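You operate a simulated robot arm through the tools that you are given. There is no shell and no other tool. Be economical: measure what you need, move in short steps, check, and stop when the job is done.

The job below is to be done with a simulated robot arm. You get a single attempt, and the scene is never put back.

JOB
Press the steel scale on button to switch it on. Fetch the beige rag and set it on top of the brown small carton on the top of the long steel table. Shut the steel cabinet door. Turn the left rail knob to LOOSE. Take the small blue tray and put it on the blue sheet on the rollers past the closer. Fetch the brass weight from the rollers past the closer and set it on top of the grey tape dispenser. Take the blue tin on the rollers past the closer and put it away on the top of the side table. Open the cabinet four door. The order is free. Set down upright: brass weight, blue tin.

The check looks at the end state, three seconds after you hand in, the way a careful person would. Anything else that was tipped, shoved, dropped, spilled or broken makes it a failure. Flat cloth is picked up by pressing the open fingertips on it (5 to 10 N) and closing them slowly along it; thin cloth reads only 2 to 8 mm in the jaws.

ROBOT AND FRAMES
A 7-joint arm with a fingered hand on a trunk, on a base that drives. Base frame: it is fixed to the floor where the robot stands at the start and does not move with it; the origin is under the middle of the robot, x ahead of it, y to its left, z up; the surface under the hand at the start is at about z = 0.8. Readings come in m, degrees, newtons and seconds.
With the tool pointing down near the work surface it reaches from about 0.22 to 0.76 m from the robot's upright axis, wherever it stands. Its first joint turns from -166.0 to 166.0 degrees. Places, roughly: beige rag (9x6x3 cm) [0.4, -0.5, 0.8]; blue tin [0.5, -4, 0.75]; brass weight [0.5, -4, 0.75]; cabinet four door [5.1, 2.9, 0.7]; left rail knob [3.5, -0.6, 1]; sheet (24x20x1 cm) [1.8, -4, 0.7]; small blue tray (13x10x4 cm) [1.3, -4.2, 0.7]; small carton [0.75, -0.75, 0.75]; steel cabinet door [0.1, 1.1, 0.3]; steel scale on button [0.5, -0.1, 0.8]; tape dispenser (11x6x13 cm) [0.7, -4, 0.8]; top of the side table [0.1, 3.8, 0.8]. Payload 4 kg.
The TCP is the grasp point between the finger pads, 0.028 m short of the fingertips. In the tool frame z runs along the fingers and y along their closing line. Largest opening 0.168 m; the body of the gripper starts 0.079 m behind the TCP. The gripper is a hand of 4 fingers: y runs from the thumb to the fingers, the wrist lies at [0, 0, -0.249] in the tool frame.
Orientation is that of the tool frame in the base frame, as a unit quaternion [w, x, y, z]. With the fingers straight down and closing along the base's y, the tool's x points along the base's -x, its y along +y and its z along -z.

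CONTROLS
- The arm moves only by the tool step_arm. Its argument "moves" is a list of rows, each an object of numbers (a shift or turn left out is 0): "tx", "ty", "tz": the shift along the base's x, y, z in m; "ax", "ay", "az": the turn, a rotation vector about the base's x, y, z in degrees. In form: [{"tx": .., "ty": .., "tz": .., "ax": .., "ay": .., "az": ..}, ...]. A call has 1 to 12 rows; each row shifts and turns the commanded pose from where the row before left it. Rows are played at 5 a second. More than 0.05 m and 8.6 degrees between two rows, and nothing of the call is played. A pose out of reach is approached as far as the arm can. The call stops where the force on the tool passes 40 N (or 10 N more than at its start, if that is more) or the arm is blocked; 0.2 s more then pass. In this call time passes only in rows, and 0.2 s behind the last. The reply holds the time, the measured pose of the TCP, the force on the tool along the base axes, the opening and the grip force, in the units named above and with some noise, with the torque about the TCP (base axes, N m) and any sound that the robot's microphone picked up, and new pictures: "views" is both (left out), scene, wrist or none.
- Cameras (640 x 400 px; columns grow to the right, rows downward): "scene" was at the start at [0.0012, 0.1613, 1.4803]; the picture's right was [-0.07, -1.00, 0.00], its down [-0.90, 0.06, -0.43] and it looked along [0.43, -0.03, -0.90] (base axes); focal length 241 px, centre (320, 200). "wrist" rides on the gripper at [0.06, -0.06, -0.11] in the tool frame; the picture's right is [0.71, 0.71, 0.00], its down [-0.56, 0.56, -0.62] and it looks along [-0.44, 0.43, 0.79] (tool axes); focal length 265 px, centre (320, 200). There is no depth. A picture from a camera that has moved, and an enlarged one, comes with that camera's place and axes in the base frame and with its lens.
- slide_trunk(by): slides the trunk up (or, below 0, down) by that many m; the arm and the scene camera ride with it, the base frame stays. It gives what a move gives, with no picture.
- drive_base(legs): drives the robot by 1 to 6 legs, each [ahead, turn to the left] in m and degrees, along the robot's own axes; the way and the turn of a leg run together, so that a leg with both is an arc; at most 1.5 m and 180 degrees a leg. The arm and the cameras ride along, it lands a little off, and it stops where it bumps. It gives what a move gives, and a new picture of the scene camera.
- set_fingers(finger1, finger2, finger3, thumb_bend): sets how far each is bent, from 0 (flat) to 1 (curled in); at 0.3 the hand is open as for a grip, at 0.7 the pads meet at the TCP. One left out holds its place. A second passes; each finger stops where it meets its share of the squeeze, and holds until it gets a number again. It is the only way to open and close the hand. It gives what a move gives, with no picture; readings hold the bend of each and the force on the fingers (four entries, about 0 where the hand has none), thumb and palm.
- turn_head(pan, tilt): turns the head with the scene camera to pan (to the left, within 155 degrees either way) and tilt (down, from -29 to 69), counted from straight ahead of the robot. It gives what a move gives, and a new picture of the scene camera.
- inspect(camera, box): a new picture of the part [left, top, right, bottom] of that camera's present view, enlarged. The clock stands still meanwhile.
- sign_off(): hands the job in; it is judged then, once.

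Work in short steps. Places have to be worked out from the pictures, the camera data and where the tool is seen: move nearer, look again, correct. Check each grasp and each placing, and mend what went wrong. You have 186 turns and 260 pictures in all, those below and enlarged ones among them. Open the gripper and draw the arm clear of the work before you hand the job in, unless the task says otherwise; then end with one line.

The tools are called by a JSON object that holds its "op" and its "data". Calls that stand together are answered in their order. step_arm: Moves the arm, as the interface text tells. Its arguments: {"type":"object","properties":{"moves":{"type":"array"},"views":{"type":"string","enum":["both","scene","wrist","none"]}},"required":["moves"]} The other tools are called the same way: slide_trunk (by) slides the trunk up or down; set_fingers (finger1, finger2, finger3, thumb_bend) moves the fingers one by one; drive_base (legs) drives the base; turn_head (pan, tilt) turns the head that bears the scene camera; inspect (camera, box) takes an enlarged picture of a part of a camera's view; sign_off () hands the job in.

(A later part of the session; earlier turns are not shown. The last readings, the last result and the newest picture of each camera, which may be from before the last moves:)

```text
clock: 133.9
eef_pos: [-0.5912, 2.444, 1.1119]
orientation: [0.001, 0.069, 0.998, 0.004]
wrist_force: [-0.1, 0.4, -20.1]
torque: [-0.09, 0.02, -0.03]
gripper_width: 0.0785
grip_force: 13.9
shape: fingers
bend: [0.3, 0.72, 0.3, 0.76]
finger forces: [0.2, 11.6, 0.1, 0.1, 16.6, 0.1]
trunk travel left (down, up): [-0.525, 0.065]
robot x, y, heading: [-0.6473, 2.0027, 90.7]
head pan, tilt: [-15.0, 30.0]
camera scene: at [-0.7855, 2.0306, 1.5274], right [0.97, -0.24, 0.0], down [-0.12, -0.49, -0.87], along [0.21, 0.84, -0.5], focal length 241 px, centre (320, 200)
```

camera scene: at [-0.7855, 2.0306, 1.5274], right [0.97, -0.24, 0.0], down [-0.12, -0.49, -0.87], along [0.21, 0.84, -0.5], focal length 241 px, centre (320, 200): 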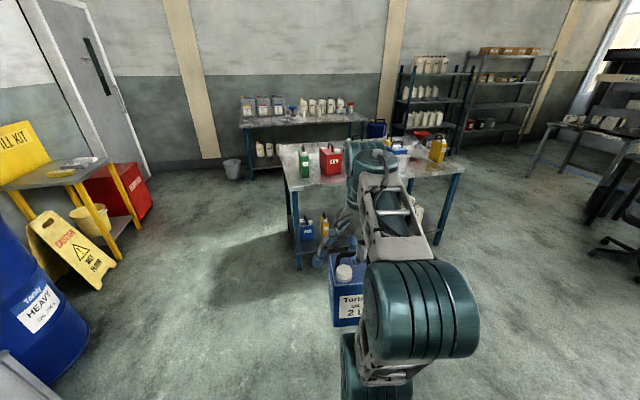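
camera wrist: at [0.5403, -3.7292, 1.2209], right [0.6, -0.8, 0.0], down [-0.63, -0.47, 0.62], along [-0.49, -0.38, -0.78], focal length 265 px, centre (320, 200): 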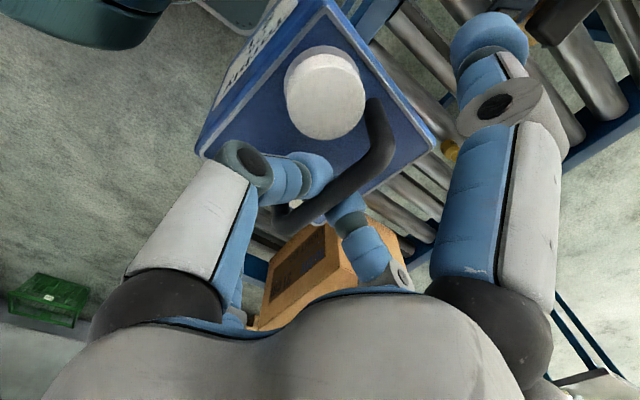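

Near table (with red/green cans) is the side table, front edge y≈3.4, spanning x -0.6 to 0.57. I drive toward its middle.

{"op": "drive_base", "data": {"legs": [[0, -40], [0.9, 0], [0, 39]]}}

{"op": "turn_head", "data": {"pan": 0, "tilt": 40}}

```text
clock: 142.3
eef_pos: [-0.0267, 3.1427, 1.1126]
orientation: [0.001, 0.073, 0.997, 0.003]
wrist_force: [0.9, -0.6, -19.9]
torque: [-0.07, -0.01, -0.03]
gripper_width: 0.0784
grip_force: 14.0
shape: fingers
bend: [0.3, 0.72, 0.3, 0.76]
finger forces: [0.0, 11.8, 0.0, 0.0, 16.1, 0.0]
trunk travel left (down, up): [-0.525, 0.065]
robot x, y, heading: [-0.0849, 2.7006, 90.4]
head pan, tilt: [-15.0, 30.0]
camera scene: at [-0.2243, 2.7307, 1.5274], right [0.97, -0.25, 0.0], down [-0.13, -0.48, -0.87], along [0.22, 0.84, -0.5], focal length 241 px, centre (320, 200)
```

scene: 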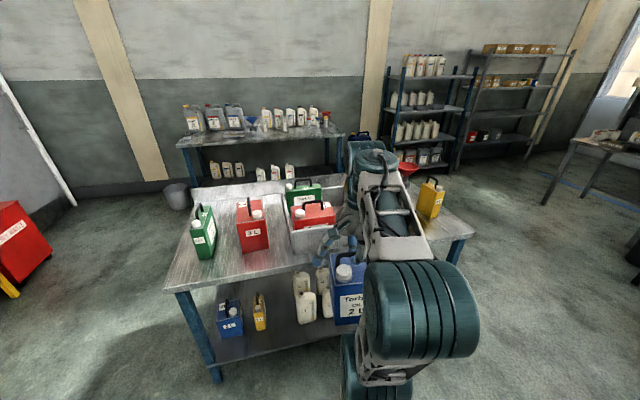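

```text
clock: 143.1
eef_pos: [-0.0271, 3.1424, 1.1107]
orientation: [0.001, 0.074, 0.997, 0.003]
wrist_force: [-0.6, -0.6, -19.4]
torque: [-0.11, -0.03, -0.01]
gripper_width: 0.0783
grip_force: 14.3
shape: fingers
bend: [0.3, 0.72, 0.3, 0.76]
finger forces: [0.0, 12.0, 0.0, 0.0, 16.3, 0.0]
trunk travel left (down, up): [-0.525, 0.065]
robot x, y, heading: [-0.0856, 2.7041, 90.2]
head pan, tilt: [0.0, 40.0]
camera scene: at [-0.2474, 2.7281, 1.5121], right [1.0, 0.01, 0.0], down [0.0, -0.64, -0.77], along [0.0, 0.77, -0.64], focal length 241 px, centre (320, 200)
```

scene: 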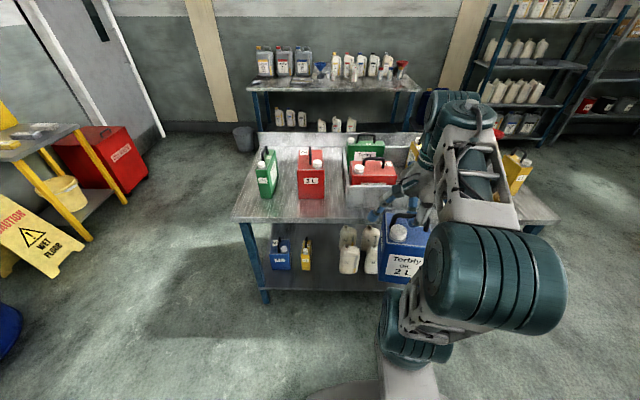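

Left half has cans and a bin; the free space seems to lie right of the bin (x≈0.3–0.6), hidden behind the arm. I shift the robot right to see and reach it.

{"op": "drive_base", "data": {"legs": [[-0.1, 0], [0, -90], [0.5, 0], [0, 90]]}}

{"op": "inspect", "data": {"camera": "scene", "box": [200, 120, 460, 280]}}

```text
clock: 154.4
eef_pos: [0.4659, 3.0469, 1.1115]
orientation: [0.002, 0.067, 0.998, 0.004]
wrist_force: [0.8, 1.0, -19.9]
torque: [-0.11, 0.0, -0.03]
gripper_width: 0.078
grip_force: 13.8
shape: fingers
bend: [0.3, 0.66, 0.3, 0.76]
finger forces: [0.0, 13.0, 0.0, 0.0, 14.5, 0.0]
trunk travel left (down, up): [-0.525, 0.065]
robot x, y, heading: [0.4094, 2.6032, 90.9]
head pan, tilt: [0.0, 40.0]
camera scene: at [0.2483, 2.6305, 1.5121], right [1.0, 0.02, 0.0], down [0.01, -0.64, -0.77], along [-0.01, 0.77, -0.64], focal length 241 px, centre (320, 200)
```

scene: 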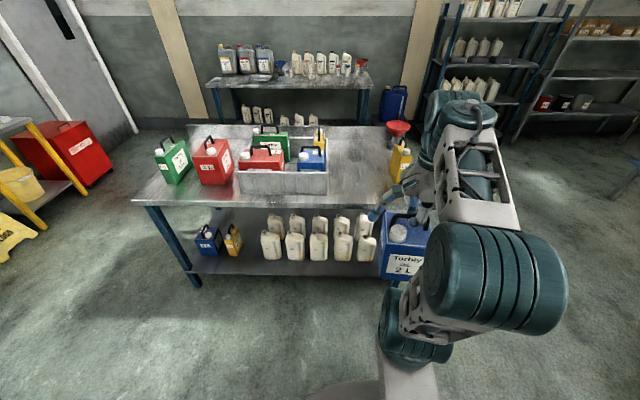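

```text
2.46 times, centred on (330, 200) of scene
camera zoom: at [0.2483, 2.6305, 1.5121], right [1.0, 0.02, 0.0], down [0.01, -0.64, -0.77], along [-0.01, 0.77, -0.64], focal length 594 px, centre (295, 200)
```

zoom: 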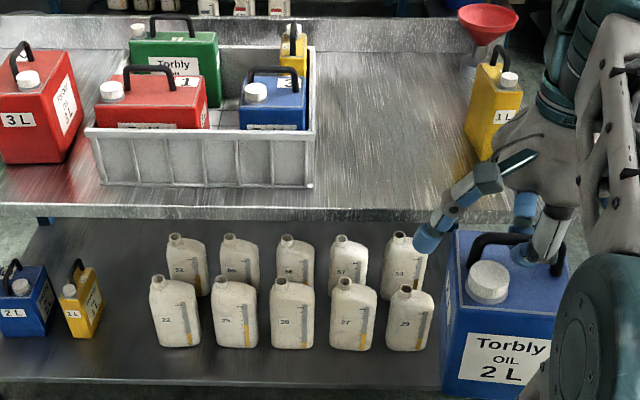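

Free zone x 0.28–0.59, y 3.45–3.9. Target (0.435, 3.60). I drive 0.35 m closer.

{"op": "drive_base", "data": {"legs": [[0.34, 0]]}}

{"op": "inspect", "data": {"camera": "scene", "box": [250, 120, 510, 300]}}

```text
clock: 156.7
eef_pos: [0.4576, 3.3883, 1.1118]
orientation: [0.0, 0.065, 0.998, 0.003]
wrist_force: [0.5, 0.8, -19.6]
torque: [-0.17, 0.02, -0.03]
gripper_width: 0.0781
grip_force: 13.9
shape: fingers
bend: [0.3, 0.66, 0.3, 0.76]
finger forces: [0.0, 13.4, 0.0, 0.0, 14.1, 0.0]
trunk travel left (down, up): [-0.525, 0.065]
robot x, y, heading: [0.4028, 2.9426, 91.1]
head pan, tilt: [0.0, 40.0]
camera scene: at [0.2418, 2.97, 1.5121], right [1.0, 0.02, 0.0], down [0.01, -0.64, -0.77], along [-0.02, 0.77, -0.64], focal length 241 px, centre (320, 200)
```

scene: 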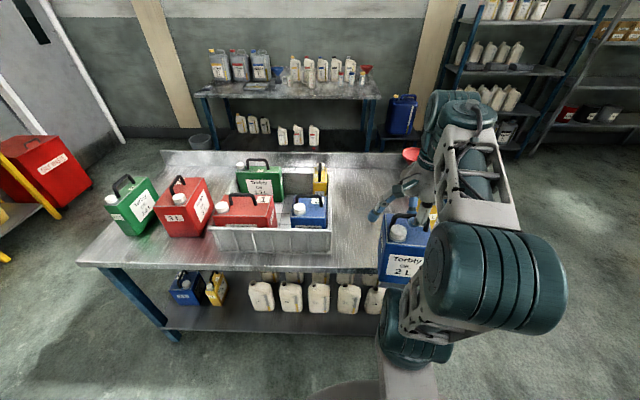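

```text
2.22 times, centred on (380, 210) of scene
camera zoom: at [0.2418, 2.97, 1.5121], right [1.0, 0.02, 0.0], down [0.01, -0.64, -0.77], along [-0.02, 0.77, -0.64], focal length 536 px, centre (187, 178)
```

zoom: 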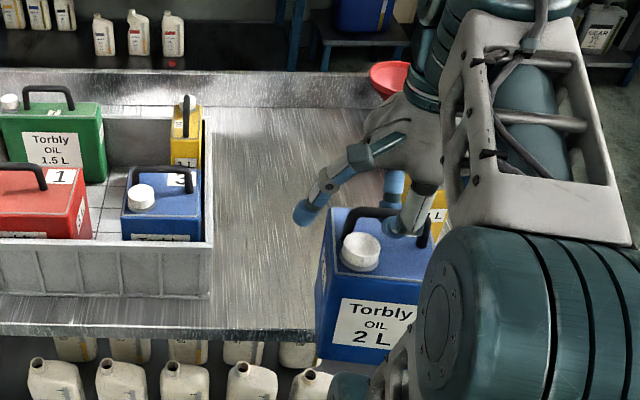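

Position confirmed. I move the tin in over the free spot, then lower part way.

{"op": "step_arm", "data": {"moves": [{"ty": 0.043, "tx": -0.007}, {"ty": 0.043, "tx": -0.007}, {"ty": 0.043, "tx": -0.007}, {"ty": 0.043, "tx": -0.007}, {"ty": 0.043, "tx": -0.005}, {"tz": -0.04}, {"tz": -0.04}]}}

{"op": "inspect", "data": {"camera": "scene", "box": [250, 120, 510, 300]}}

```text
clock: 158.2
eef_pos: [0.4054, 3.6006, 1.0305]
orientation: [0.009, 0.061, 0.998, 0.0]
wrist_force: [1.7, -6.0, -21.4]
torque: [-0.13, 0.61, 0.07]
gripper_width: 0.0788
grip_force: 16.2
shape: fingers
bend: [0.3, 0.64, 0.3, 0.78]
finger forces: [0.1, 18.6, 0.0, 0.1, 13.6, 0.0]
trunk travel left (down, up): [-0.525, 0.065]
robot x, y, heading: [0.4032, 2.9432, 91.1]
head pan, tilt: [0.0, 40.0]
camera scene: at [0.2171, 2.9697, 1.5107], right [1.0, 0.02, 0.02], down [0.03, -0.64, -0.77], along [-0.01, 0.77, -0.64], focal length 241 px, centre (320, 200)
camera wrist: at [0.3353, 3.5487, 1.1396], right [-0.62, 0.79, -0.01], down [0.61, 0.49, 0.63], along [0.5, 0.38, -0.78], focal length 265 px, centre (320, 200)
```

scene: 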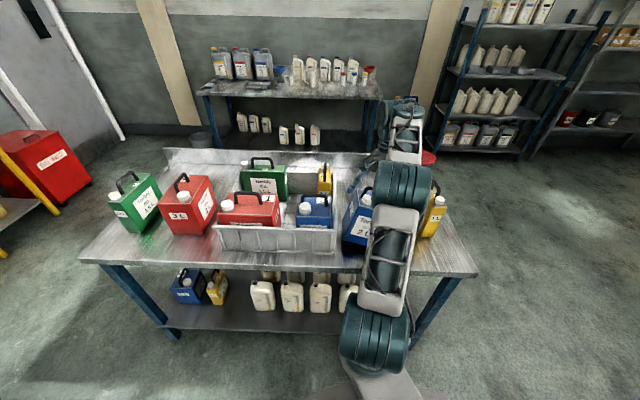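
wrist: 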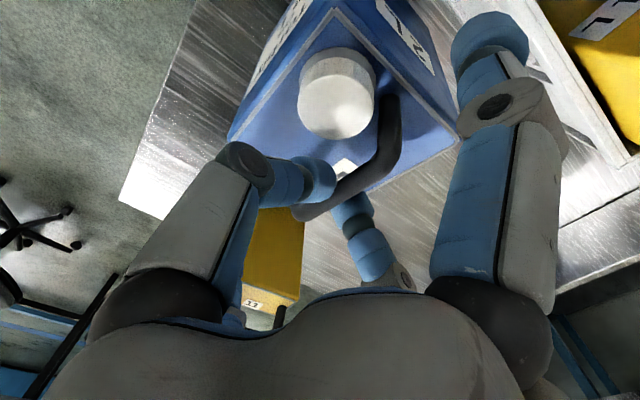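

```text
2.22 times, centred on (380, 210) of scene
camera zoom: at [0.2171, 2.9697, 1.5107], right [1.0, 0.02, 0.02], down [0.03, -0.64, -0.77], along [-0.01, 0.77, -0.64], focal length 536 px, centre (187, 178)
```

zoom: 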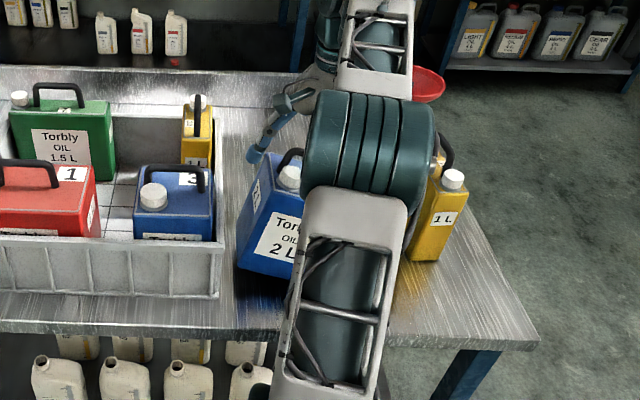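

The tin looks slightly tilted and the robot body reads a small sway. I take a still reading to see whether that is transient or contact.

{"op": "step_arm", "data": {"moves": [{"tz": 0.0}, {"tz": 0.0}, {"tz": 0.0}]}}

{"op": "inspect", "data": {"camera": "wrist", "box": [160, 0, 640, 300]}}

```text
clock: 159.1
eef_pos: [0.4231, 3.601, 1.0353]
orientation: [0.002, 0.064, 0.998, 0.009]
wrist_force: [-1.9, 4.3, 2.5]
torque: [0.18, 0.06, 0.04]
gripper_width: 0.0801
grip_force: 7.5
shape: fingers
bend: [0.3, 0.64, 0.3, 0.84]
finger forces: [0.1, 14.6, 0.0, 0.1, 0.1, 0.0]
trunk travel left (down, up): [-0.525, 0.065]
robot x, y, heading: [0.4099, 2.9474, 91.3]
head pan, tilt: [0.0, 40.0]
camera scene: at [0.2411, 2.9675, 1.5125], right [1.0, 0.02, 0.0], down [0.01, -0.64, -0.77], along [-0.02, 0.77, -0.64], focal length 241 px, centre (320, 200)
camera wrist: at [0.3545, 3.5475, 1.1437], right [-0.61, 0.79, 0.01], down [0.62, 0.47, 0.63], along [0.49, 0.39, -0.78], focal length 265 px, centre (320, 200)
```

scene: 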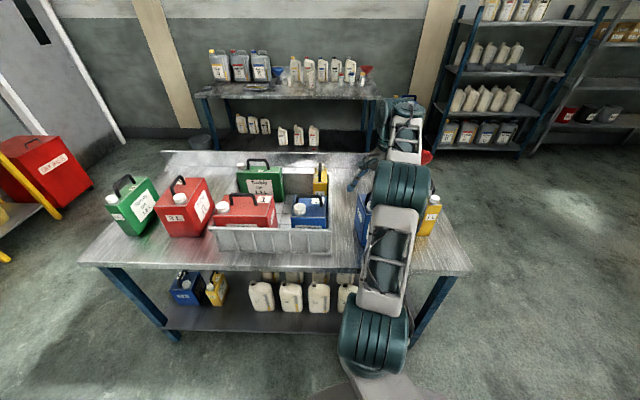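
wrist: 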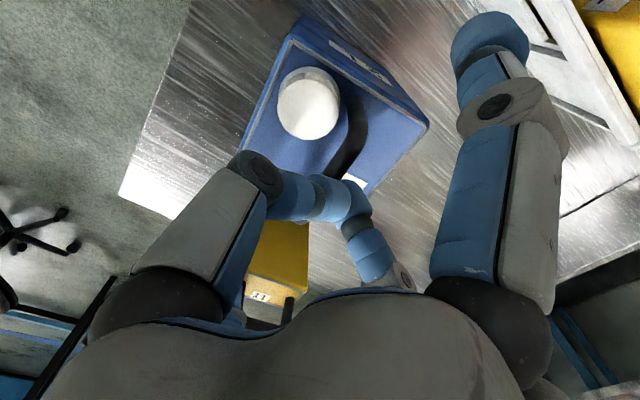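

```text
1.33 times, centred on (400, 150) of wrist
camera zoom: at [0.3545, 3.5475, 1.1437], right [-0.61, 0.79, 0.01], down [0.62, 0.47, 0.63], along [0.49, 0.39, -0.78], focal length 354 px, centre (213, 267)
```

zoom: 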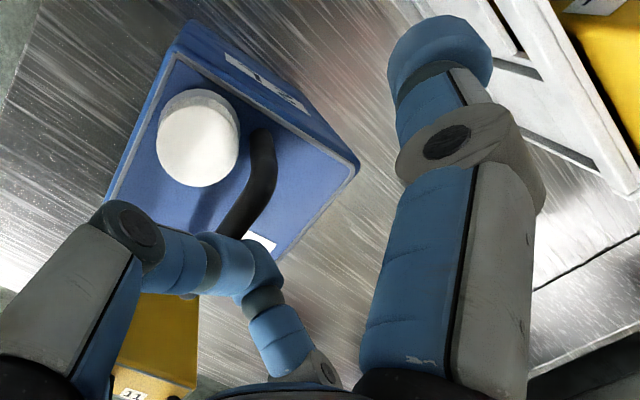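

The tin slipped out of the hook and dropped the last few cm, but it appears standing upright on the table at the intended spot. I raise the hand straight up and check.

{"op": "step_arm", "data": {"moves": [{"tz": 0.02}, {"tz": 0.03}, {"tz": 0.04}, {"tz": 0.04, "ty": -0.02}]}}

{"op": "inspect", "data": {"camera": "scene", "box": [300, 130, 480, 300]}}

```text
clock: 160.1
eef_pos: [0.4245, 3.5682, 1.1639]
orientation: [0.001, 0.067, 0.998, 0.005]
wrist_force: [0.7, -0.8, -0.1]
torque: [0.05, -0.01, -0.01]
gripper_width: 0.0798
grip_force: 0.0
shape: fingers
bend: [0.3, 0.65, 0.3, 0.84]
finger forces: [0.1, 0.0, 0.0, 0.0, 0.0, 0.0]
out of reach, approached as far as the arm can: row 4
trunk travel left (down, up): [-0.525, 0.065]
robot x, y, heading: [0.4048, 2.9431, 91.0]
head pan, tilt: [0.0, 40.0]
camera scene: at [0.2411, 2.9658, 1.5121], right [1.0, 0.02, 0.0], down [0.01, -0.64, -0.77], along [-0.02, 0.77, -0.64], focal length 241 px, centre (320, 200)
camera wrist: at [0.3552, 3.5148, 1.2726], right [-0.61, 0.79, 0.01], down [0.62, 0.47, 0.62], along [0.49, 0.38, -0.78], focal length 265 px, centre (320, 200)
```

scene: 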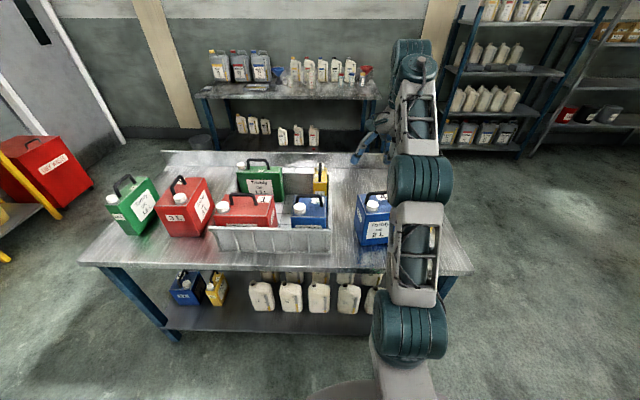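
wrist: 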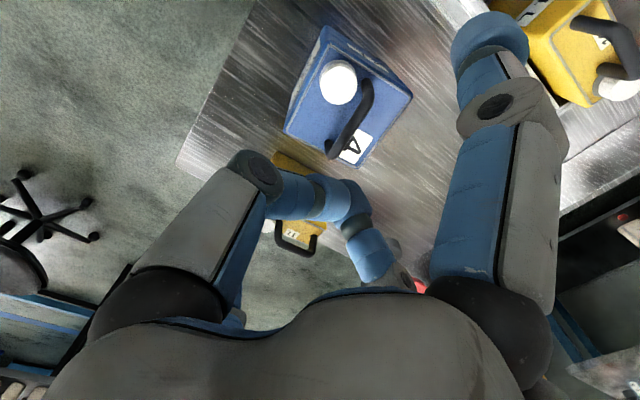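

```text
2.35 times, centred on (390, 215) of scene
camera zoom: at [0.2411, 2.9658, 1.5121], right [1.0, 0.02, 0.0], down [0.01, -0.64, -0.77], along [-0.02, 0.77, -0.64], focal length 568 px, centre (155, 165)
```

zoom: 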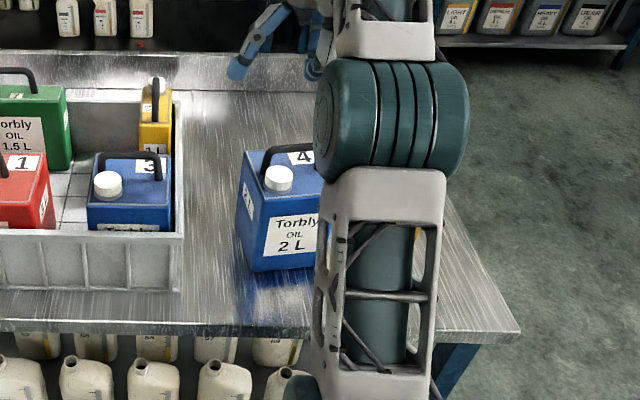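

Tin stands upright on the side table. Now I back away, retract the arm, and head to the steel cabinet door.

{"op": "drive_base", "data": {"legs": [[-0.35, 0]]}}

{"op": "step_arm", "data": {"moves": [{"ty": -0.04}, {"ty": -0.04}, {"ty": -0.04}, {"ty": -0.04, "tz": -0.02}, {"ty": -0.04, "tz": -0.02}], "views": "scene"}}

{"op": "drive_base", "data": {"legs": [[0, 89], [1.27, 0], [0, 90], [1.42, 0], [0, 90]]}}

{"op": "turn_head", "data": {"pan": -15, "tilt": 45}}

```text
clock: 162.3
eef_pos: [0.4311, 3.2232, 1.1625]
orientation: [0.001, 0.064, 0.998, 0.005]
wrist_force: [0.2, 0.0, -0.4]
torque: [-0.01, 0.03, 0.04]
gripper_width: 0.0798
grip_force: 0.0
shape: fingers
bend: [0.3, 0.65, 0.3, 0.84]
finger forces: [0.0, 0.0, 0.0, 0.1, 0.0, 0.0]
trunk travel left (down, up): [-0.525, 0.065]
robot x, y, heading: [0.4112, 2.5971, 91.3]
head pan, tilt: [0.0, 40.0]
camera scene: at [0.2494, 2.6195, 1.5121], right [1.0, 0.02, 0.0], down [0.02, -0.64, -0.77], along [-0.02, 0.77, -0.64], focal length 241 px, centre (320, 200)
```

scene: 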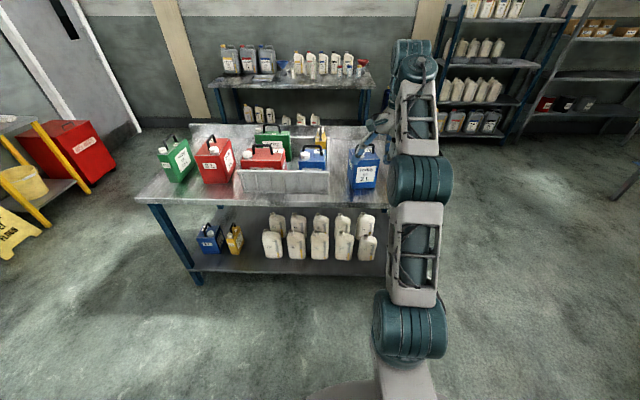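

```text
clock: 163.5
eef_pos: [0.4301, 3.0214, 1.1205]
orientation: [0.001, 0.065, 0.998, 0.003]
wrist_force: [0.7, 0.0, 0.5]
torque: [-0.02, -0.01, -0.02]
gripper_width: 0.0799
grip_force: 0.1
shape: fingers
bend: [0.3, 0.65, 0.3, 0.84]
finger forces: [0.0, 0.1, 0.0, 0.0, 0.0, 0.1]
trunk travel left (down, up): [-0.525, 0.065]
robot x, y, heading: [0.4124, 2.5977, 91.4]
head pan, tilt: [0.0, 40.0]
camera scene: at [0.2494, 2.6195, 1.5121], right [1.0, 0.02, 0.0], down [0.02, -0.64, -0.77], along [-0.02, 0.77, -0.64], focal length 241 px, centre (320, 200)
```

scene: 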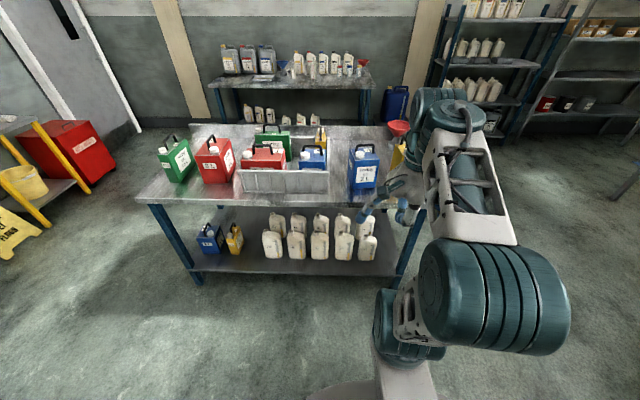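

```text
clock: 188.0
eef_pos: [-0.4599, 1.1463, 1.1216]
orientation: [0.004, 0.763, 0.647, 0.002]
wrist_force: [-0.2, 0.3, 0.7]
torque: [0.02, 0.01, 0.0]
gripper_width: 0.0799
grip_force: 0.0
shape: fingers
bend: [0.3, 0.65, 0.3, 0.84]
finger forces: [0.0, 0.0, 0.1, 0.0, 0.0, 0.0]
trunk travel left (down, up): [-0.525, 0.065]
robot x, y, heading: [-0.8846, 1.1797, -0.5]
head pan, tilt: [0.0, 40.0]
camera scene: at [-0.8571, 1.3447, 1.5121], right [-0.01, -1.0, 0.0], down [-0.64, 0.01, -0.77], along [0.77, -0.01, -0.64], focal length 241 px, centre (320, 200)
```

scene: 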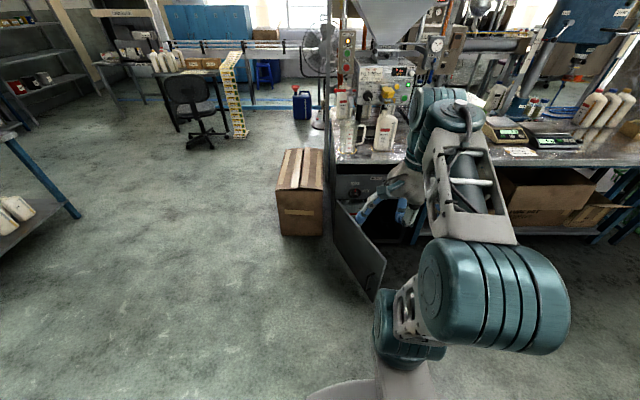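

```text
clock: 188.8
eef_pos: [-0.46, 1.1462, 1.1204]
orientation: [0.005, 0.763, 0.647, 0.002]
wrist_force: [-1.0, -0.5, -0.1]
torque: [0.0, 0.03, -0.03]
gripper_width: 0.0798
grip_force: 0.0
shape: fingers
bend: [0.3, 0.65, 0.3, 0.84]
finger forces: [0.0, 0.0, 0.1, 0.1, 0.0, 0.0]
trunk travel left (down, up): [-0.525, 0.065]
robot x, y, heading: [-0.8842, 1.1783, -0.6]
head pan, tilt: [-15.0, 45.0]
camera scene: at [-0.8638, 1.3237, 1.5049], right [-0.27, -0.96, 0.0], down [-0.68, 0.19, -0.71], along [0.68, -0.19, -0.71], focal length 241 px, centre (320, 200)
```

scene: 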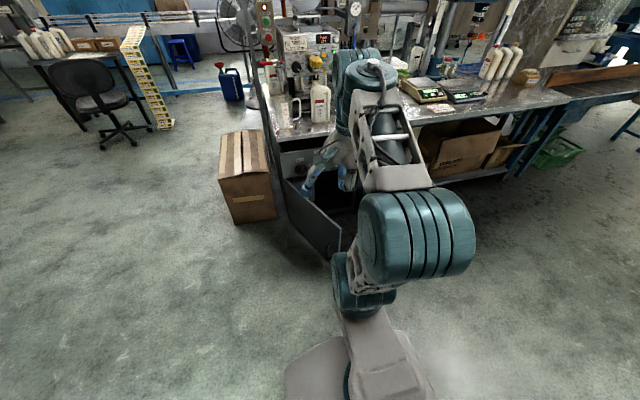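

The door and a carton beside it are visible. I zoom for accurate door geometry.

{"op": "inspect", "data": {"camera": "scene", "box": [200, 100, 400, 280]}}

```text
2.22 times, centred on (300, 190) of scene
camera zoom: at [-0.8638, 1.3237, 1.5049], right [-0.27, -0.96, 0.0], down [-0.68, 0.19, -0.71], along [0.68, -0.19, -0.71], focal length 536 px, centre (364, 222)
```

zoom: 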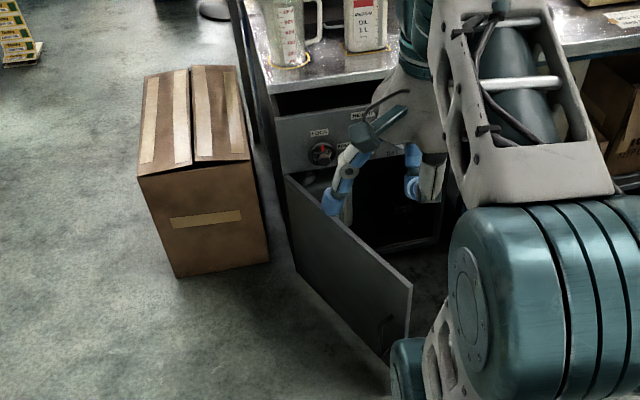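

Hinge ≈(0.31, 1.22), free edge ≈(-0.16, 1.01), top z≈0.52; its outer face looks north. I close the fist, drive up, place the hand north of the door and lower the trunk.

{"op": "set_fingers", "data": {"finger1": 0.68, "finger2": 0.68, "finger3": 0.68, "thumb_bend": 0.68}}

{"op": "drive_base", "data": {"legs": [[0.28, 0]]}}

{"op": "step_arm", "data": {"moves": [{"ty": 0.03, "tx": 0.02}, {"ty": 0.03, "tx": 0.02}, {"tx": 0.02, "ty": 0.01}], "views": "none"}}

{"op": "slide_trunk", "data": {"by": -0.35}}

{"op": "turn_head", "data": {"pan": -10, "tilt": 50}}

```text
clock: 189.8
eef_pos: [-0.4592, 1.1462, 1.1212]
orientation: [0.004, 0.763, 0.647, 0.003]
wrist_force: [-0.6, 0.0, -0.2]
torque: [0.0, -0.02, 0.0]
gripper_width: 0.004
grip_force: 0.2
shape: fingers
bend: [0.68, 0.68, 0.68, 0.68]
finger forces: [0.0, 0.0, 0.0, 0.0, 0.0, 0.0]
trunk travel left (down, up): [-0.525, 0.065]
robot x, y, heading: [-0.8822, 1.1799, -0.8]
head pan, tilt: [-15.0, 45.0]
```

```text
clock: 191.7
eef_pos: [-0.1781, 1.1425, 1.1203]
orientation: [0.003, 0.764, 0.645, 0.001]
wrist_force: [-0.2, 0.1, 0.5]
torque: [-0.02, 0.02, -0.01]
gripper_width: 0.0039
grip_force: 0.2
shape: fingers
bend: [0.68, 0.68, 0.68, 0.68]
finger forces: [0.0, 0.0, 0.0, 0.0, 0.0, 0.1]
trunk travel left (down, up): [-0.525, 0.065]
robot x, y, heading: [-0.5998, 1.1763, -0.8]
head pan, tilt: [-15.0, 45.0]
camera scene: at [-0.5816, 1.3201, 1.5048], right [-0.27, -0.96, 0.0], down [-0.68, 0.19, -0.71], along [0.68, -0.19, -0.71], focal length 241 px, centre (320, 200)
```

scene: 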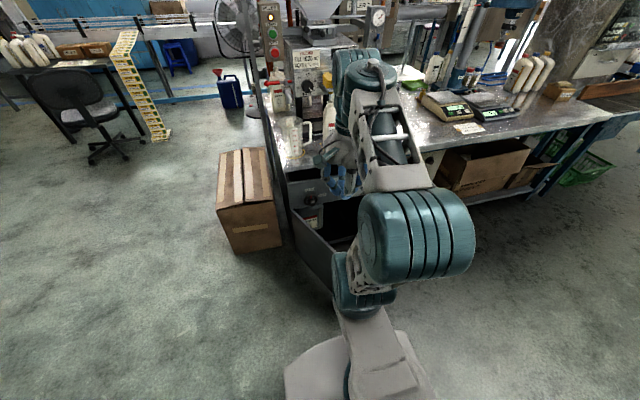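

```text
clock: 192.5
eef_pos: [-0.118, 1.2124, 1.1198]
orientation: [0.004, 0.764, 0.645, 0.003]
wrist_force: [-0.2, 0.0, 0.6]
torque: [0.03, 0.0, -0.02]
gripper_width: 0.0039
grip_force: 0.1
shape: fingers
bend: [0.68, 0.68, 0.68, 0.68]
finger forces: [0.0, 0.0, 0.0, 0.1, 0.0, 0.0]
trunk travel left (down, up): [-0.525, 0.065]
robot x, y, heading: [-0.6015, 1.1737, -0.8]
head pan, tilt: [-15.0, 45.0]
```

```text
clock: 195.9
eef_pos: [-0.1185, 1.2123, 0.7707]
orientation: [0.004, 0.764, 0.646, 0.002]
wrist_force: [0.6, -0.2, 0.0]
torque: [-0.04, 0.0, 0.01]
gripper_width: 0.0041
grip_force: 0.1
shape: fingers
bend: [0.68, 0.68, 0.68, 0.68]
finger forces: [0.0, 0.0, 0.0, 0.0, 0.0, 0.0]
trunk travel left (down, up): [-0.175, 0.415]
robot x, y, heading: [-0.6012, 1.175, -0.7]
head pan, tilt: [-15.0, 45.0]
```

```text
clock: 196.6
eef_pos: [-0.1169, 1.2117, 0.7704]
orientation: [0.004, 0.764, 0.645, 0.002]
wrist_force: [0.3, -0.3, 0.1]
torque: [-0.03, 0.01, 0.0]
gripper_width: 0.0043
grip_force: 0.2
shape: fingers
bend: [0.68, 0.68, 0.68, 0.68]
finger forces: [0.0, 0.0, 0.0, 0.0, 0.0, 0.0]
trunk travel left (down, up): [-0.175, 0.415]
robot x, y, heading: [-0.6057, 1.177, -0.8]
head pan, tilt: [-10.0, 50.0]
camera scene: at [-0.5847, 1.3278, 1.148], right [-0.19, -0.98, 0.0], down [-0.75, 0.14, -0.64], along [0.63, -0.12, -0.77], focal length 241 px, centre (320, 200)
```

scene: 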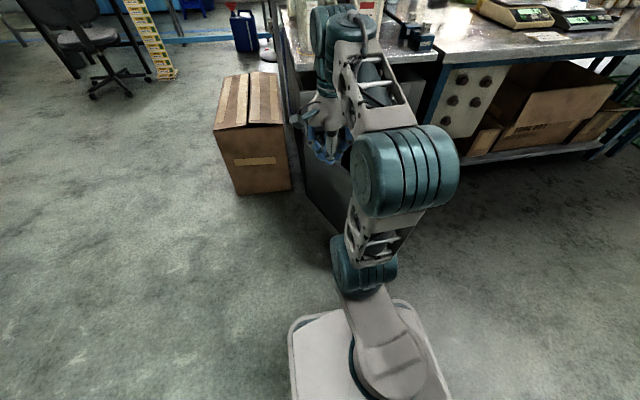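

Clear so far. I lower the trunk the rest and then the hand.

{"op": "slide_trunk", "data": {"by": -0.17}}

{"op": "step_arm", "data": {"moves": [{"tz": -0.04}, {"tz": -0.04}, {"tz": -0.04}, {"tz": -0.04}, {"tz": -0.03}]}}

```text
clock: 198.5
eef_pos: [-0.1174, 1.2134, 0.6004]
orientation: [0.004, 0.764, 0.645, 0.002]
wrist_force: [0.0, -0.6, 0.8]
torque: [0.01, 0.0, 0.01]
gripper_width: 0.0043
grip_force: 0.0
shape: fingers
bend: [0.68, 0.68, 0.68, 0.68]
finger forces: [0.0, 0.1, 0.1, 0.0, 0.0, 0.0]
trunk travel left (down, up): [-0.005, 0.585]
robot x, y, heading: [-0.5992, 1.1754, -1.0]
head pan, tilt: [-10.0, 50.0]
```

```text
clock: 199.7
eef_pos: [-0.1186, 1.2122, 0.4106]
orientation: [0.004, 0.763, 0.646, 0.002]
wrist_force: [0.3, -0.1, -0.5]
torque: [-0.02, 0.02, -0.01]
gripper_width: 0.0041
grip_force: 0.1
shape: fingers
bend: [0.68, 0.68, 0.68, 0.68]
finger forces: [0.0, 0.1, 0.0, 0.1, 0.1, 0.0]
trunk travel left (down, up): [-0.005, 0.585]
robot x, y, heading: [-0.6027, 1.1819, -0.9]
head pan, tilt: [-10.0, 50.0]
camera scene: at [-0.5848, 1.3278, 0.978], right [-0.19, -0.98, 0.0], down [-0.75, 0.14, -0.64], along [0.63, -0.12, -0.77], focal length 241 px, centre (320, 200)
camera wrist: at [-0.169, 1.2817, 0.5201], right [0.81, 0.58, 0.0], down [0.45, -0.64, 0.62], along [0.36, -0.5, -0.78], focal length 265 px, centre (320, 200)
```

scene: 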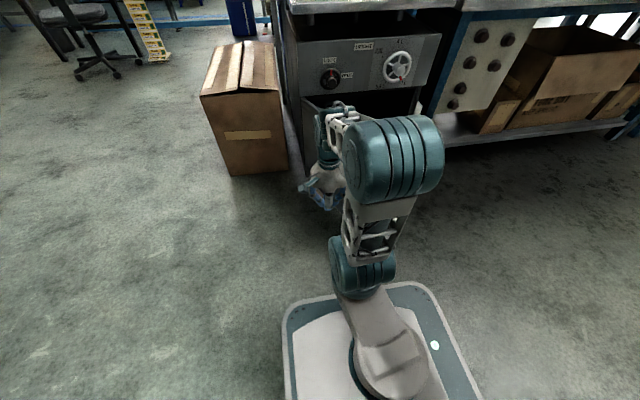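
wrist: 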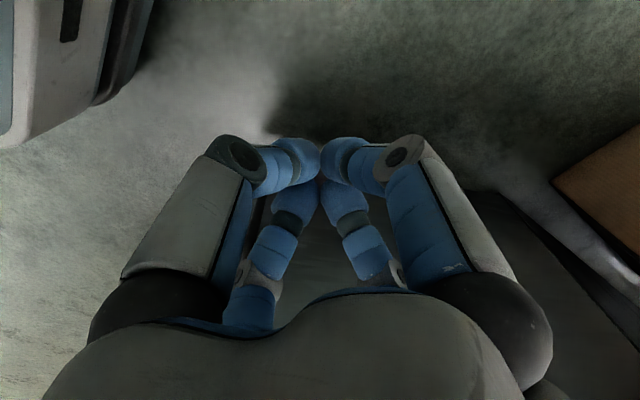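

The hand is on the outer (north) side of the door. I push toward -y/+x in an arc.

{"op": "step_arm", "data": {"moves": [{"tx": 0.012, "ty": -0.033}, {"tx": 0.012, "ty": -0.033}, {"tx": 0.014, "ty": -0.033}, {"tx": 0.015, "ty": -0.033}, {"tx": 0.018, "ty": -0.032}, {"tx": 0.02, "ty": -0.03}, {"tx": 0.022, "ty": -0.03}]}}

```text
clock: 201.3
eef_pos: [-0.004, 0.988, 0.4108]
orientation: [0.003, 0.764, 0.646, 0.002]
wrist_force: [-0.6, 0.8, -0.3]
torque: [-0.02, -0.01, -0.02]
gripper_width: 0.004
grip_force: 0.0
shape: fingers
bend: [0.68, 0.68, 0.68, 0.68]
finger forces: [0.0, 0.0, 0.0, 0.0, 0.1, 0.1]
trunk travel left (down, up): [-0.005, 0.585]
robot x, y, heading: [-0.6001, 1.1807, -0.3]
head pan, tilt: [-10.0, 50.0]
camera scene: at [-0.5848, 1.3279, 0.9779], right [-0.19, -0.98, 0.0], down [-0.75, 0.14, -0.64], along [0.63, -0.12, -0.77], focal length 241 px, centre (320, 200)
camera wrist: at [-0.0553, 1.0573, 0.5203], right [0.81, 0.58, 0.0], down [0.45, -0.64, 0.62], along [0.36, -0.5, -0.78], focal length 265 px, centre (320, 200)
```

scene: 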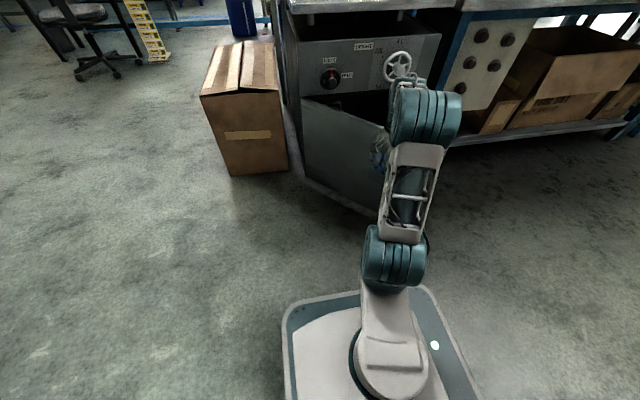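
wrist: 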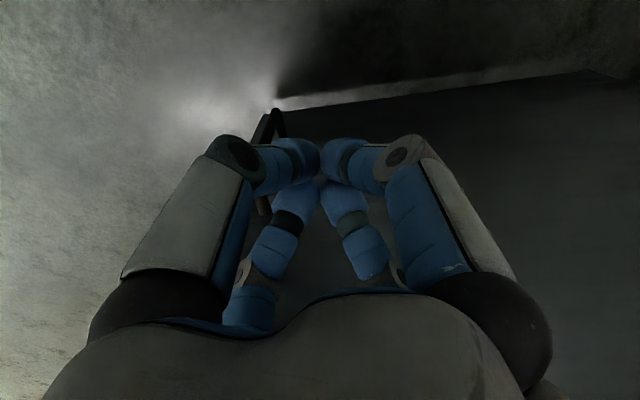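

Force is tiny; the door moves easily or is just ahead. I keep going along the arc.

{"op": "step_arm", "data": {"moves": [{"tx": 0.022, "ty": -0.025}, {"tx": 0.024, "ty": -0.025}, {"tx": 0.025, "ty": -0.02}, {"tx": 0.025, "ty": -0.02}]}}

{"op": "inspect", "data": {"camera": "scene", "box": [280, 20, 480, 240]}}

```text
clock: 202.3
eef_pos: [0.0904, 0.8999, 0.4117]
orientation: [0.003, 0.764, 0.645, 0.001]
wrist_force: [0.8, 1.0, -0.1]
torque: [-0.02, -0.01, -0.03]
gripper_width: 0.0042
grip_force: 0.0
shape: fingers
bend: [0.68, 0.68, 0.68, 0.68]
finger forces: [0.0, 0.1, 0.1, 0.1, 0.0, 0.0]
trunk travel left (down, up): [-0.005, 0.585]
robot x, y, heading: [-0.6061, 1.1771, -0.8]
head pan, tilt: [-10.0, 50.0]
camera scene: at [-0.5849, 1.3279, 0.978], right [-0.19, -0.98, 0.0], down [-0.75, 0.14, -0.64], along [0.63, -0.12, -0.77], focal length 241 px, centre (320, 200)
camera wrist: at [0.0401, 0.9678, 0.5205], right [0.81, 0.58, 0.0], down [0.45, -0.64, 0.62], along [0.36, -0.5, -0.79], focal length 265 px, centre (320, 200)
```

scene: 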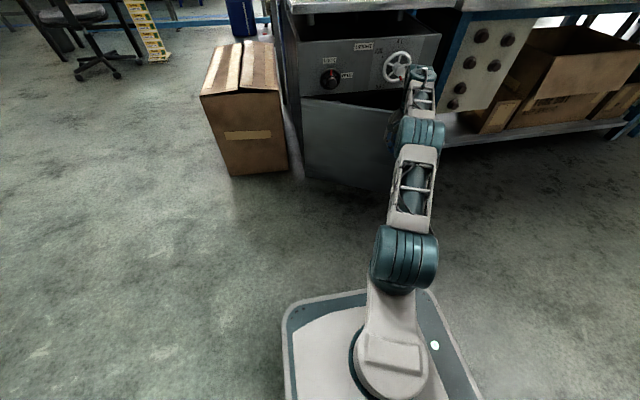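
wrist: 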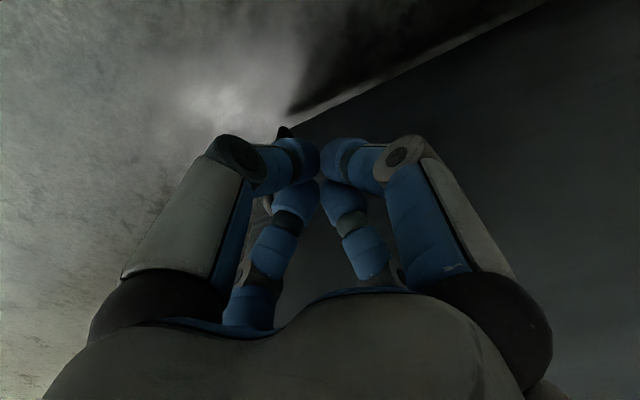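

```text
1.82 times, centred on (380, 130) of scene
camera zoom: at [-0.5849, 1.3279, 0.978], right [-0.19, -0.98, 0.0], down [-0.75, 0.14, -0.64], along [0.63, -0.12, -0.77], focal length 439 px, centre (211, 327)
```

zoom: 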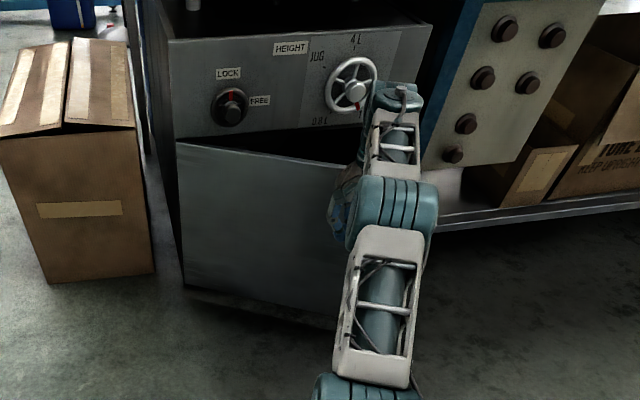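

The drawer handwheel at (0.26, 0.89, 0.62) would be in the wrist's way, so I back off and tilt the hand forward, fingers toward the door.

{"op": "step_arm", "data": {"moves": [{"tx": -0.03, "ty": 0.01}, {"tx": -0.02, "ay": -8}, {"tx": -0.02, "ay": -8}, {"tx": -0.02, "ay": -8}, {"tx": -0.01, "ay": -8}, {"ay": -8}, {"ay": -8}, {"ay": -8}]}}

```text
clock: 204.1
eef_pos: [-0.0083, 0.9086, 0.4121]
orientation: [0.307, 0.673, 0.568, 0.361]
wrist_force: [0.5, 0.5, -0.1]
torque: [-0.02, 0.02, 0.01]
gripper_width: 0.004
grip_force: 0.1
shape: fingers
bend: [0.68, 0.68, 0.68, 0.68]
finger forces: [0.0, 0.0, 0.1, 0.0, 0.0, 0.0]
trunk travel left (down, up): [-0.005, 0.585]
robot x, y, heading: [-0.6041, 1.1782, -0.9]
head pan, tilt: [-10.0, 50.0]
camera scene: at [-0.5847, 1.3278, 0.978], right [-0.19, -0.98, 0.0], down [-0.75, 0.14, -0.64], along [0.63, -0.12, -0.77], focal length 241 px, centre (320, 200)
camera wrist: at [-0.1279, 0.9774, 0.4305], right [0.45, 0.58, 0.68], down [-0.26, -0.64, 0.72], along [0.85, -0.5, -0.14], focal length 265 px, centre (320, 200)
```

scene: 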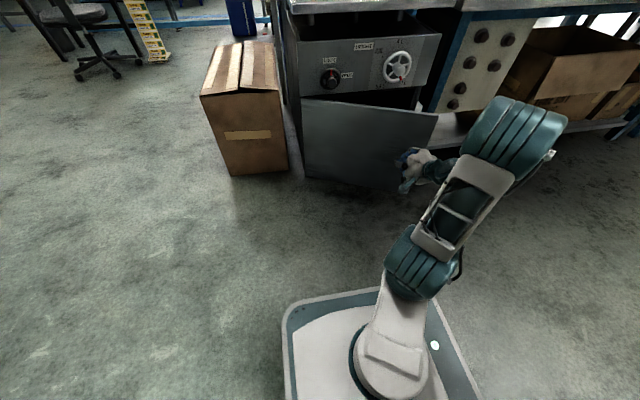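
wrist: 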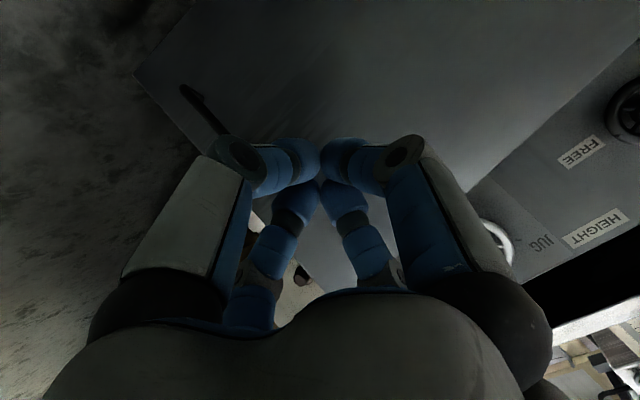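

The hand now points toward the door, clear of the handwheel. I drive ahead 0.2 m (hand pushes the door) and finish with the arm.

{"op": "drive_base", "data": {"legs": [[0.2, 0]]}}

{"op": "step_arm", "data": {"moves": [{"tx": 0.03}, {"tx": 0.03}, {"tx": 0.02}, {"tx": 0.02}, {"tx": 0.015}, {"tx": 0.015}]}}

```text
clock: 205.7
eef_pos: [0.191, 0.9057, 0.4107]
orientation: [0.307, 0.672, 0.57, 0.36]
wrist_force: [0.1, -0.2, 0.4]
torque: [0.02, 0.01, -0.03]
gripper_width: 0.0043
grip_force: 0.0
shape: fingers
bend: [0.68, 0.68, 0.68, 0.68]
finger forces: [0.0, 0.0, 0.0, 0.1, 0.0, 0.0]
trunk travel left (down, up): [-0.005, 0.585]
robot x, y, heading: [-0.401, 1.1728, -0.7]
head pan, tilt: [-10.0, 50.0]
camera scene: at [-0.3841, 1.3251, 0.978], right [-0.19, -0.98, 0.0], down [-0.75, 0.14, -0.64], along [0.63, -0.12, -0.77], focal length 241 px, centre (320, 200)
```

scene: 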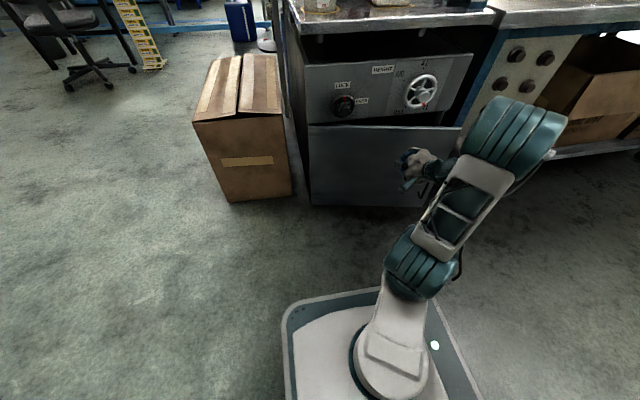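

```text
clock: 207.3
eef_pos: [0.3163, 0.9046, 0.4066]
orientation: [0.301, 0.677, 0.569, 0.357]
wrist_force: [-13.2, 1.9, 2.3]
torque: [0.04, 0.06, 0.15]
gripper_width: 0.0033
grip_force: 9.8
shape: fingers
bend: [0.68, 0.71, 0.67, 0.68]
finger forces: [11.7, 7.9, 0.1, 0.0, 0.0, 0.0]
trunk travel left (down, up): [-0.005, 0.585]
robot x, y, heading: [-0.4052, 1.1747, -1.0]
head pan, tilt: [-10.0, 50.0]
stopped in row 6: the force on the tool passed its limit at 42 N (the readings are from after the stop); the commanded pose is now the measured one
camera scene: at [-0.3851, 1.3252, 0.9779], right [-0.19, -0.98, 0.0], down [-0.75, 0.14, -0.64], along [0.63, -0.12, -0.77], focal length 241 px, centre (320, 200)
camera wrist: at [0.1985, 0.9737, 0.4284], right [0.46, 0.57, 0.68], down [-0.25, -0.65, 0.72], along [0.85, -0.5, -0.15], focal length 265 px, centre (320, 200)
```

scene: 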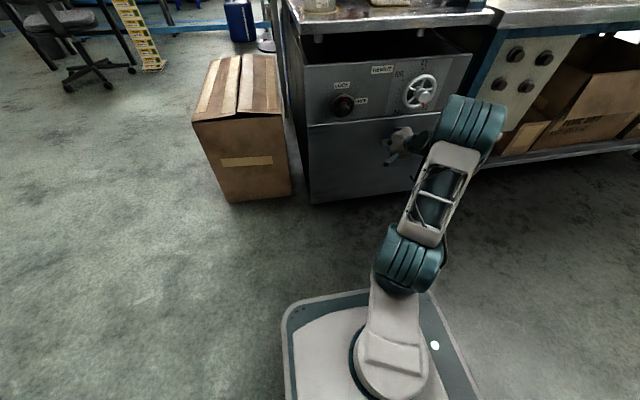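
wrist: 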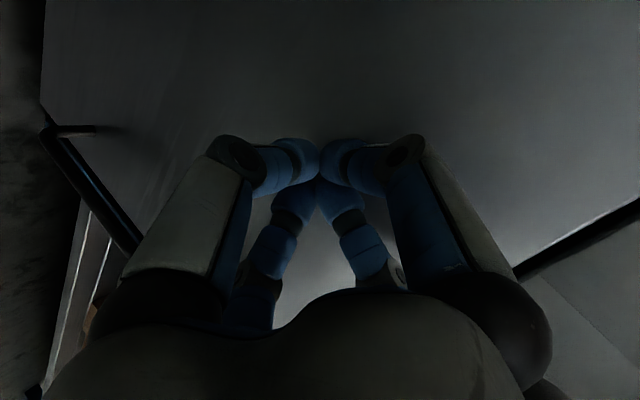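

The door hit its stop (42 N), seems shut. I withdraw and inspect.

{"op": "step_arm", "data": {"moves": [{"tx": -0.04}, {"tx": -0.045}, {"tx": -0.045}, {"tx": -0.045}], "views": "scene"}}

{"op": "drive_base", "data": {"legs": [[-0.35, 0]]}}

{"op": "inspect", "data": {"camera": "scene", "box": [280, 0, 500, 180]}}

```text
clock: 208.3
eef_pos: [0.1448, 0.9056, 0.4072]
orientation: [0.302, 0.676, 0.569, 0.359]
wrist_force: [-0.6, -0.2, 0.1]
torque: [0.0, -0.01, 0.05]
gripper_width: 0.0038
grip_force: 0.1
shape: fingers
bend: [0.68, 0.68, 0.68, 0.68]
finger forces: [0.0, 0.0, 0.0, 0.0, 0.0, 0.0]
trunk travel left (down, up): [-0.005, 0.585]
robot x, y, heading: [-0.4043, 1.1728, -1.0]
head pan, tilt: [-10.0, 50.0]
camera scene: at [-0.3844, 1.325, 0.978], right [-0.19, -0.98, 0.0], down [-0.75, 0.14, -0.64], along [0.63, -0.12, -0.77], focal length 241 px, centre (320, 200)
```

scene: 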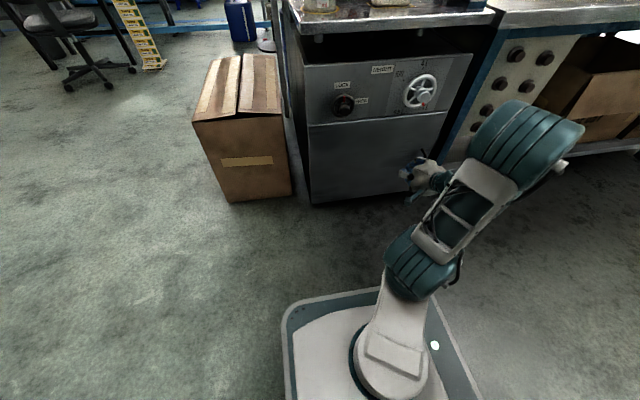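

```text
clock: 210.5
eef_pos: [-0.2061, 0.9085, 0.407]
orientation: [0.302, 0.677, 0.569, 0.358]
wrist_force: [0.3, 0.3, 0.8]
torque: [0.0, 0.01, -0.06]
gripper_width: 0.004
grip_force: 0.0
shape: fingers
bend: [0.68, 0.68, 0.68, 0.68]
finger forces: [0.0, 0.1, 0.0, 0.1, 0.0, 0.1]
trunk travel left (down, up): [-0.005, 0.585]
robot x, y, heading: [-0.7541, 1.1801, -0.8]
head pan, tilt: [-10.0, 50.0]
camera scene: at [-0.7346, 1.3305, 0.978], right [-0.19, -0.98, 0.0], down [-0.75, 0.15, -0.64], along [0.63, -0.12, -0.77], focal length 241 px, centre (320, 200)
```

scene: 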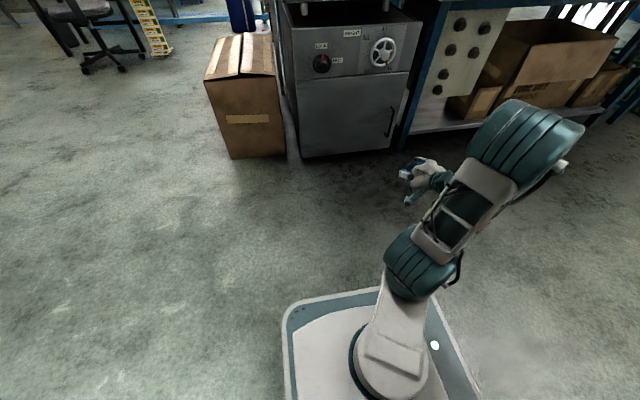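

```text
2.22 times, centred on (390, 90) of scene
camera zoom: at [-0.7346, 1.3305, 0.978], right [-0.19, -0.98, 0.0], down [-0.75, 0.15, -0.64], along [0.63, -0.12, -0.77], focal length 536 px, centre (164, 444)
```

zoom: 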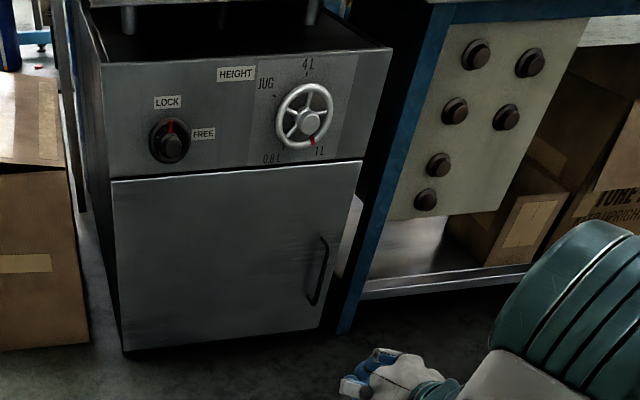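

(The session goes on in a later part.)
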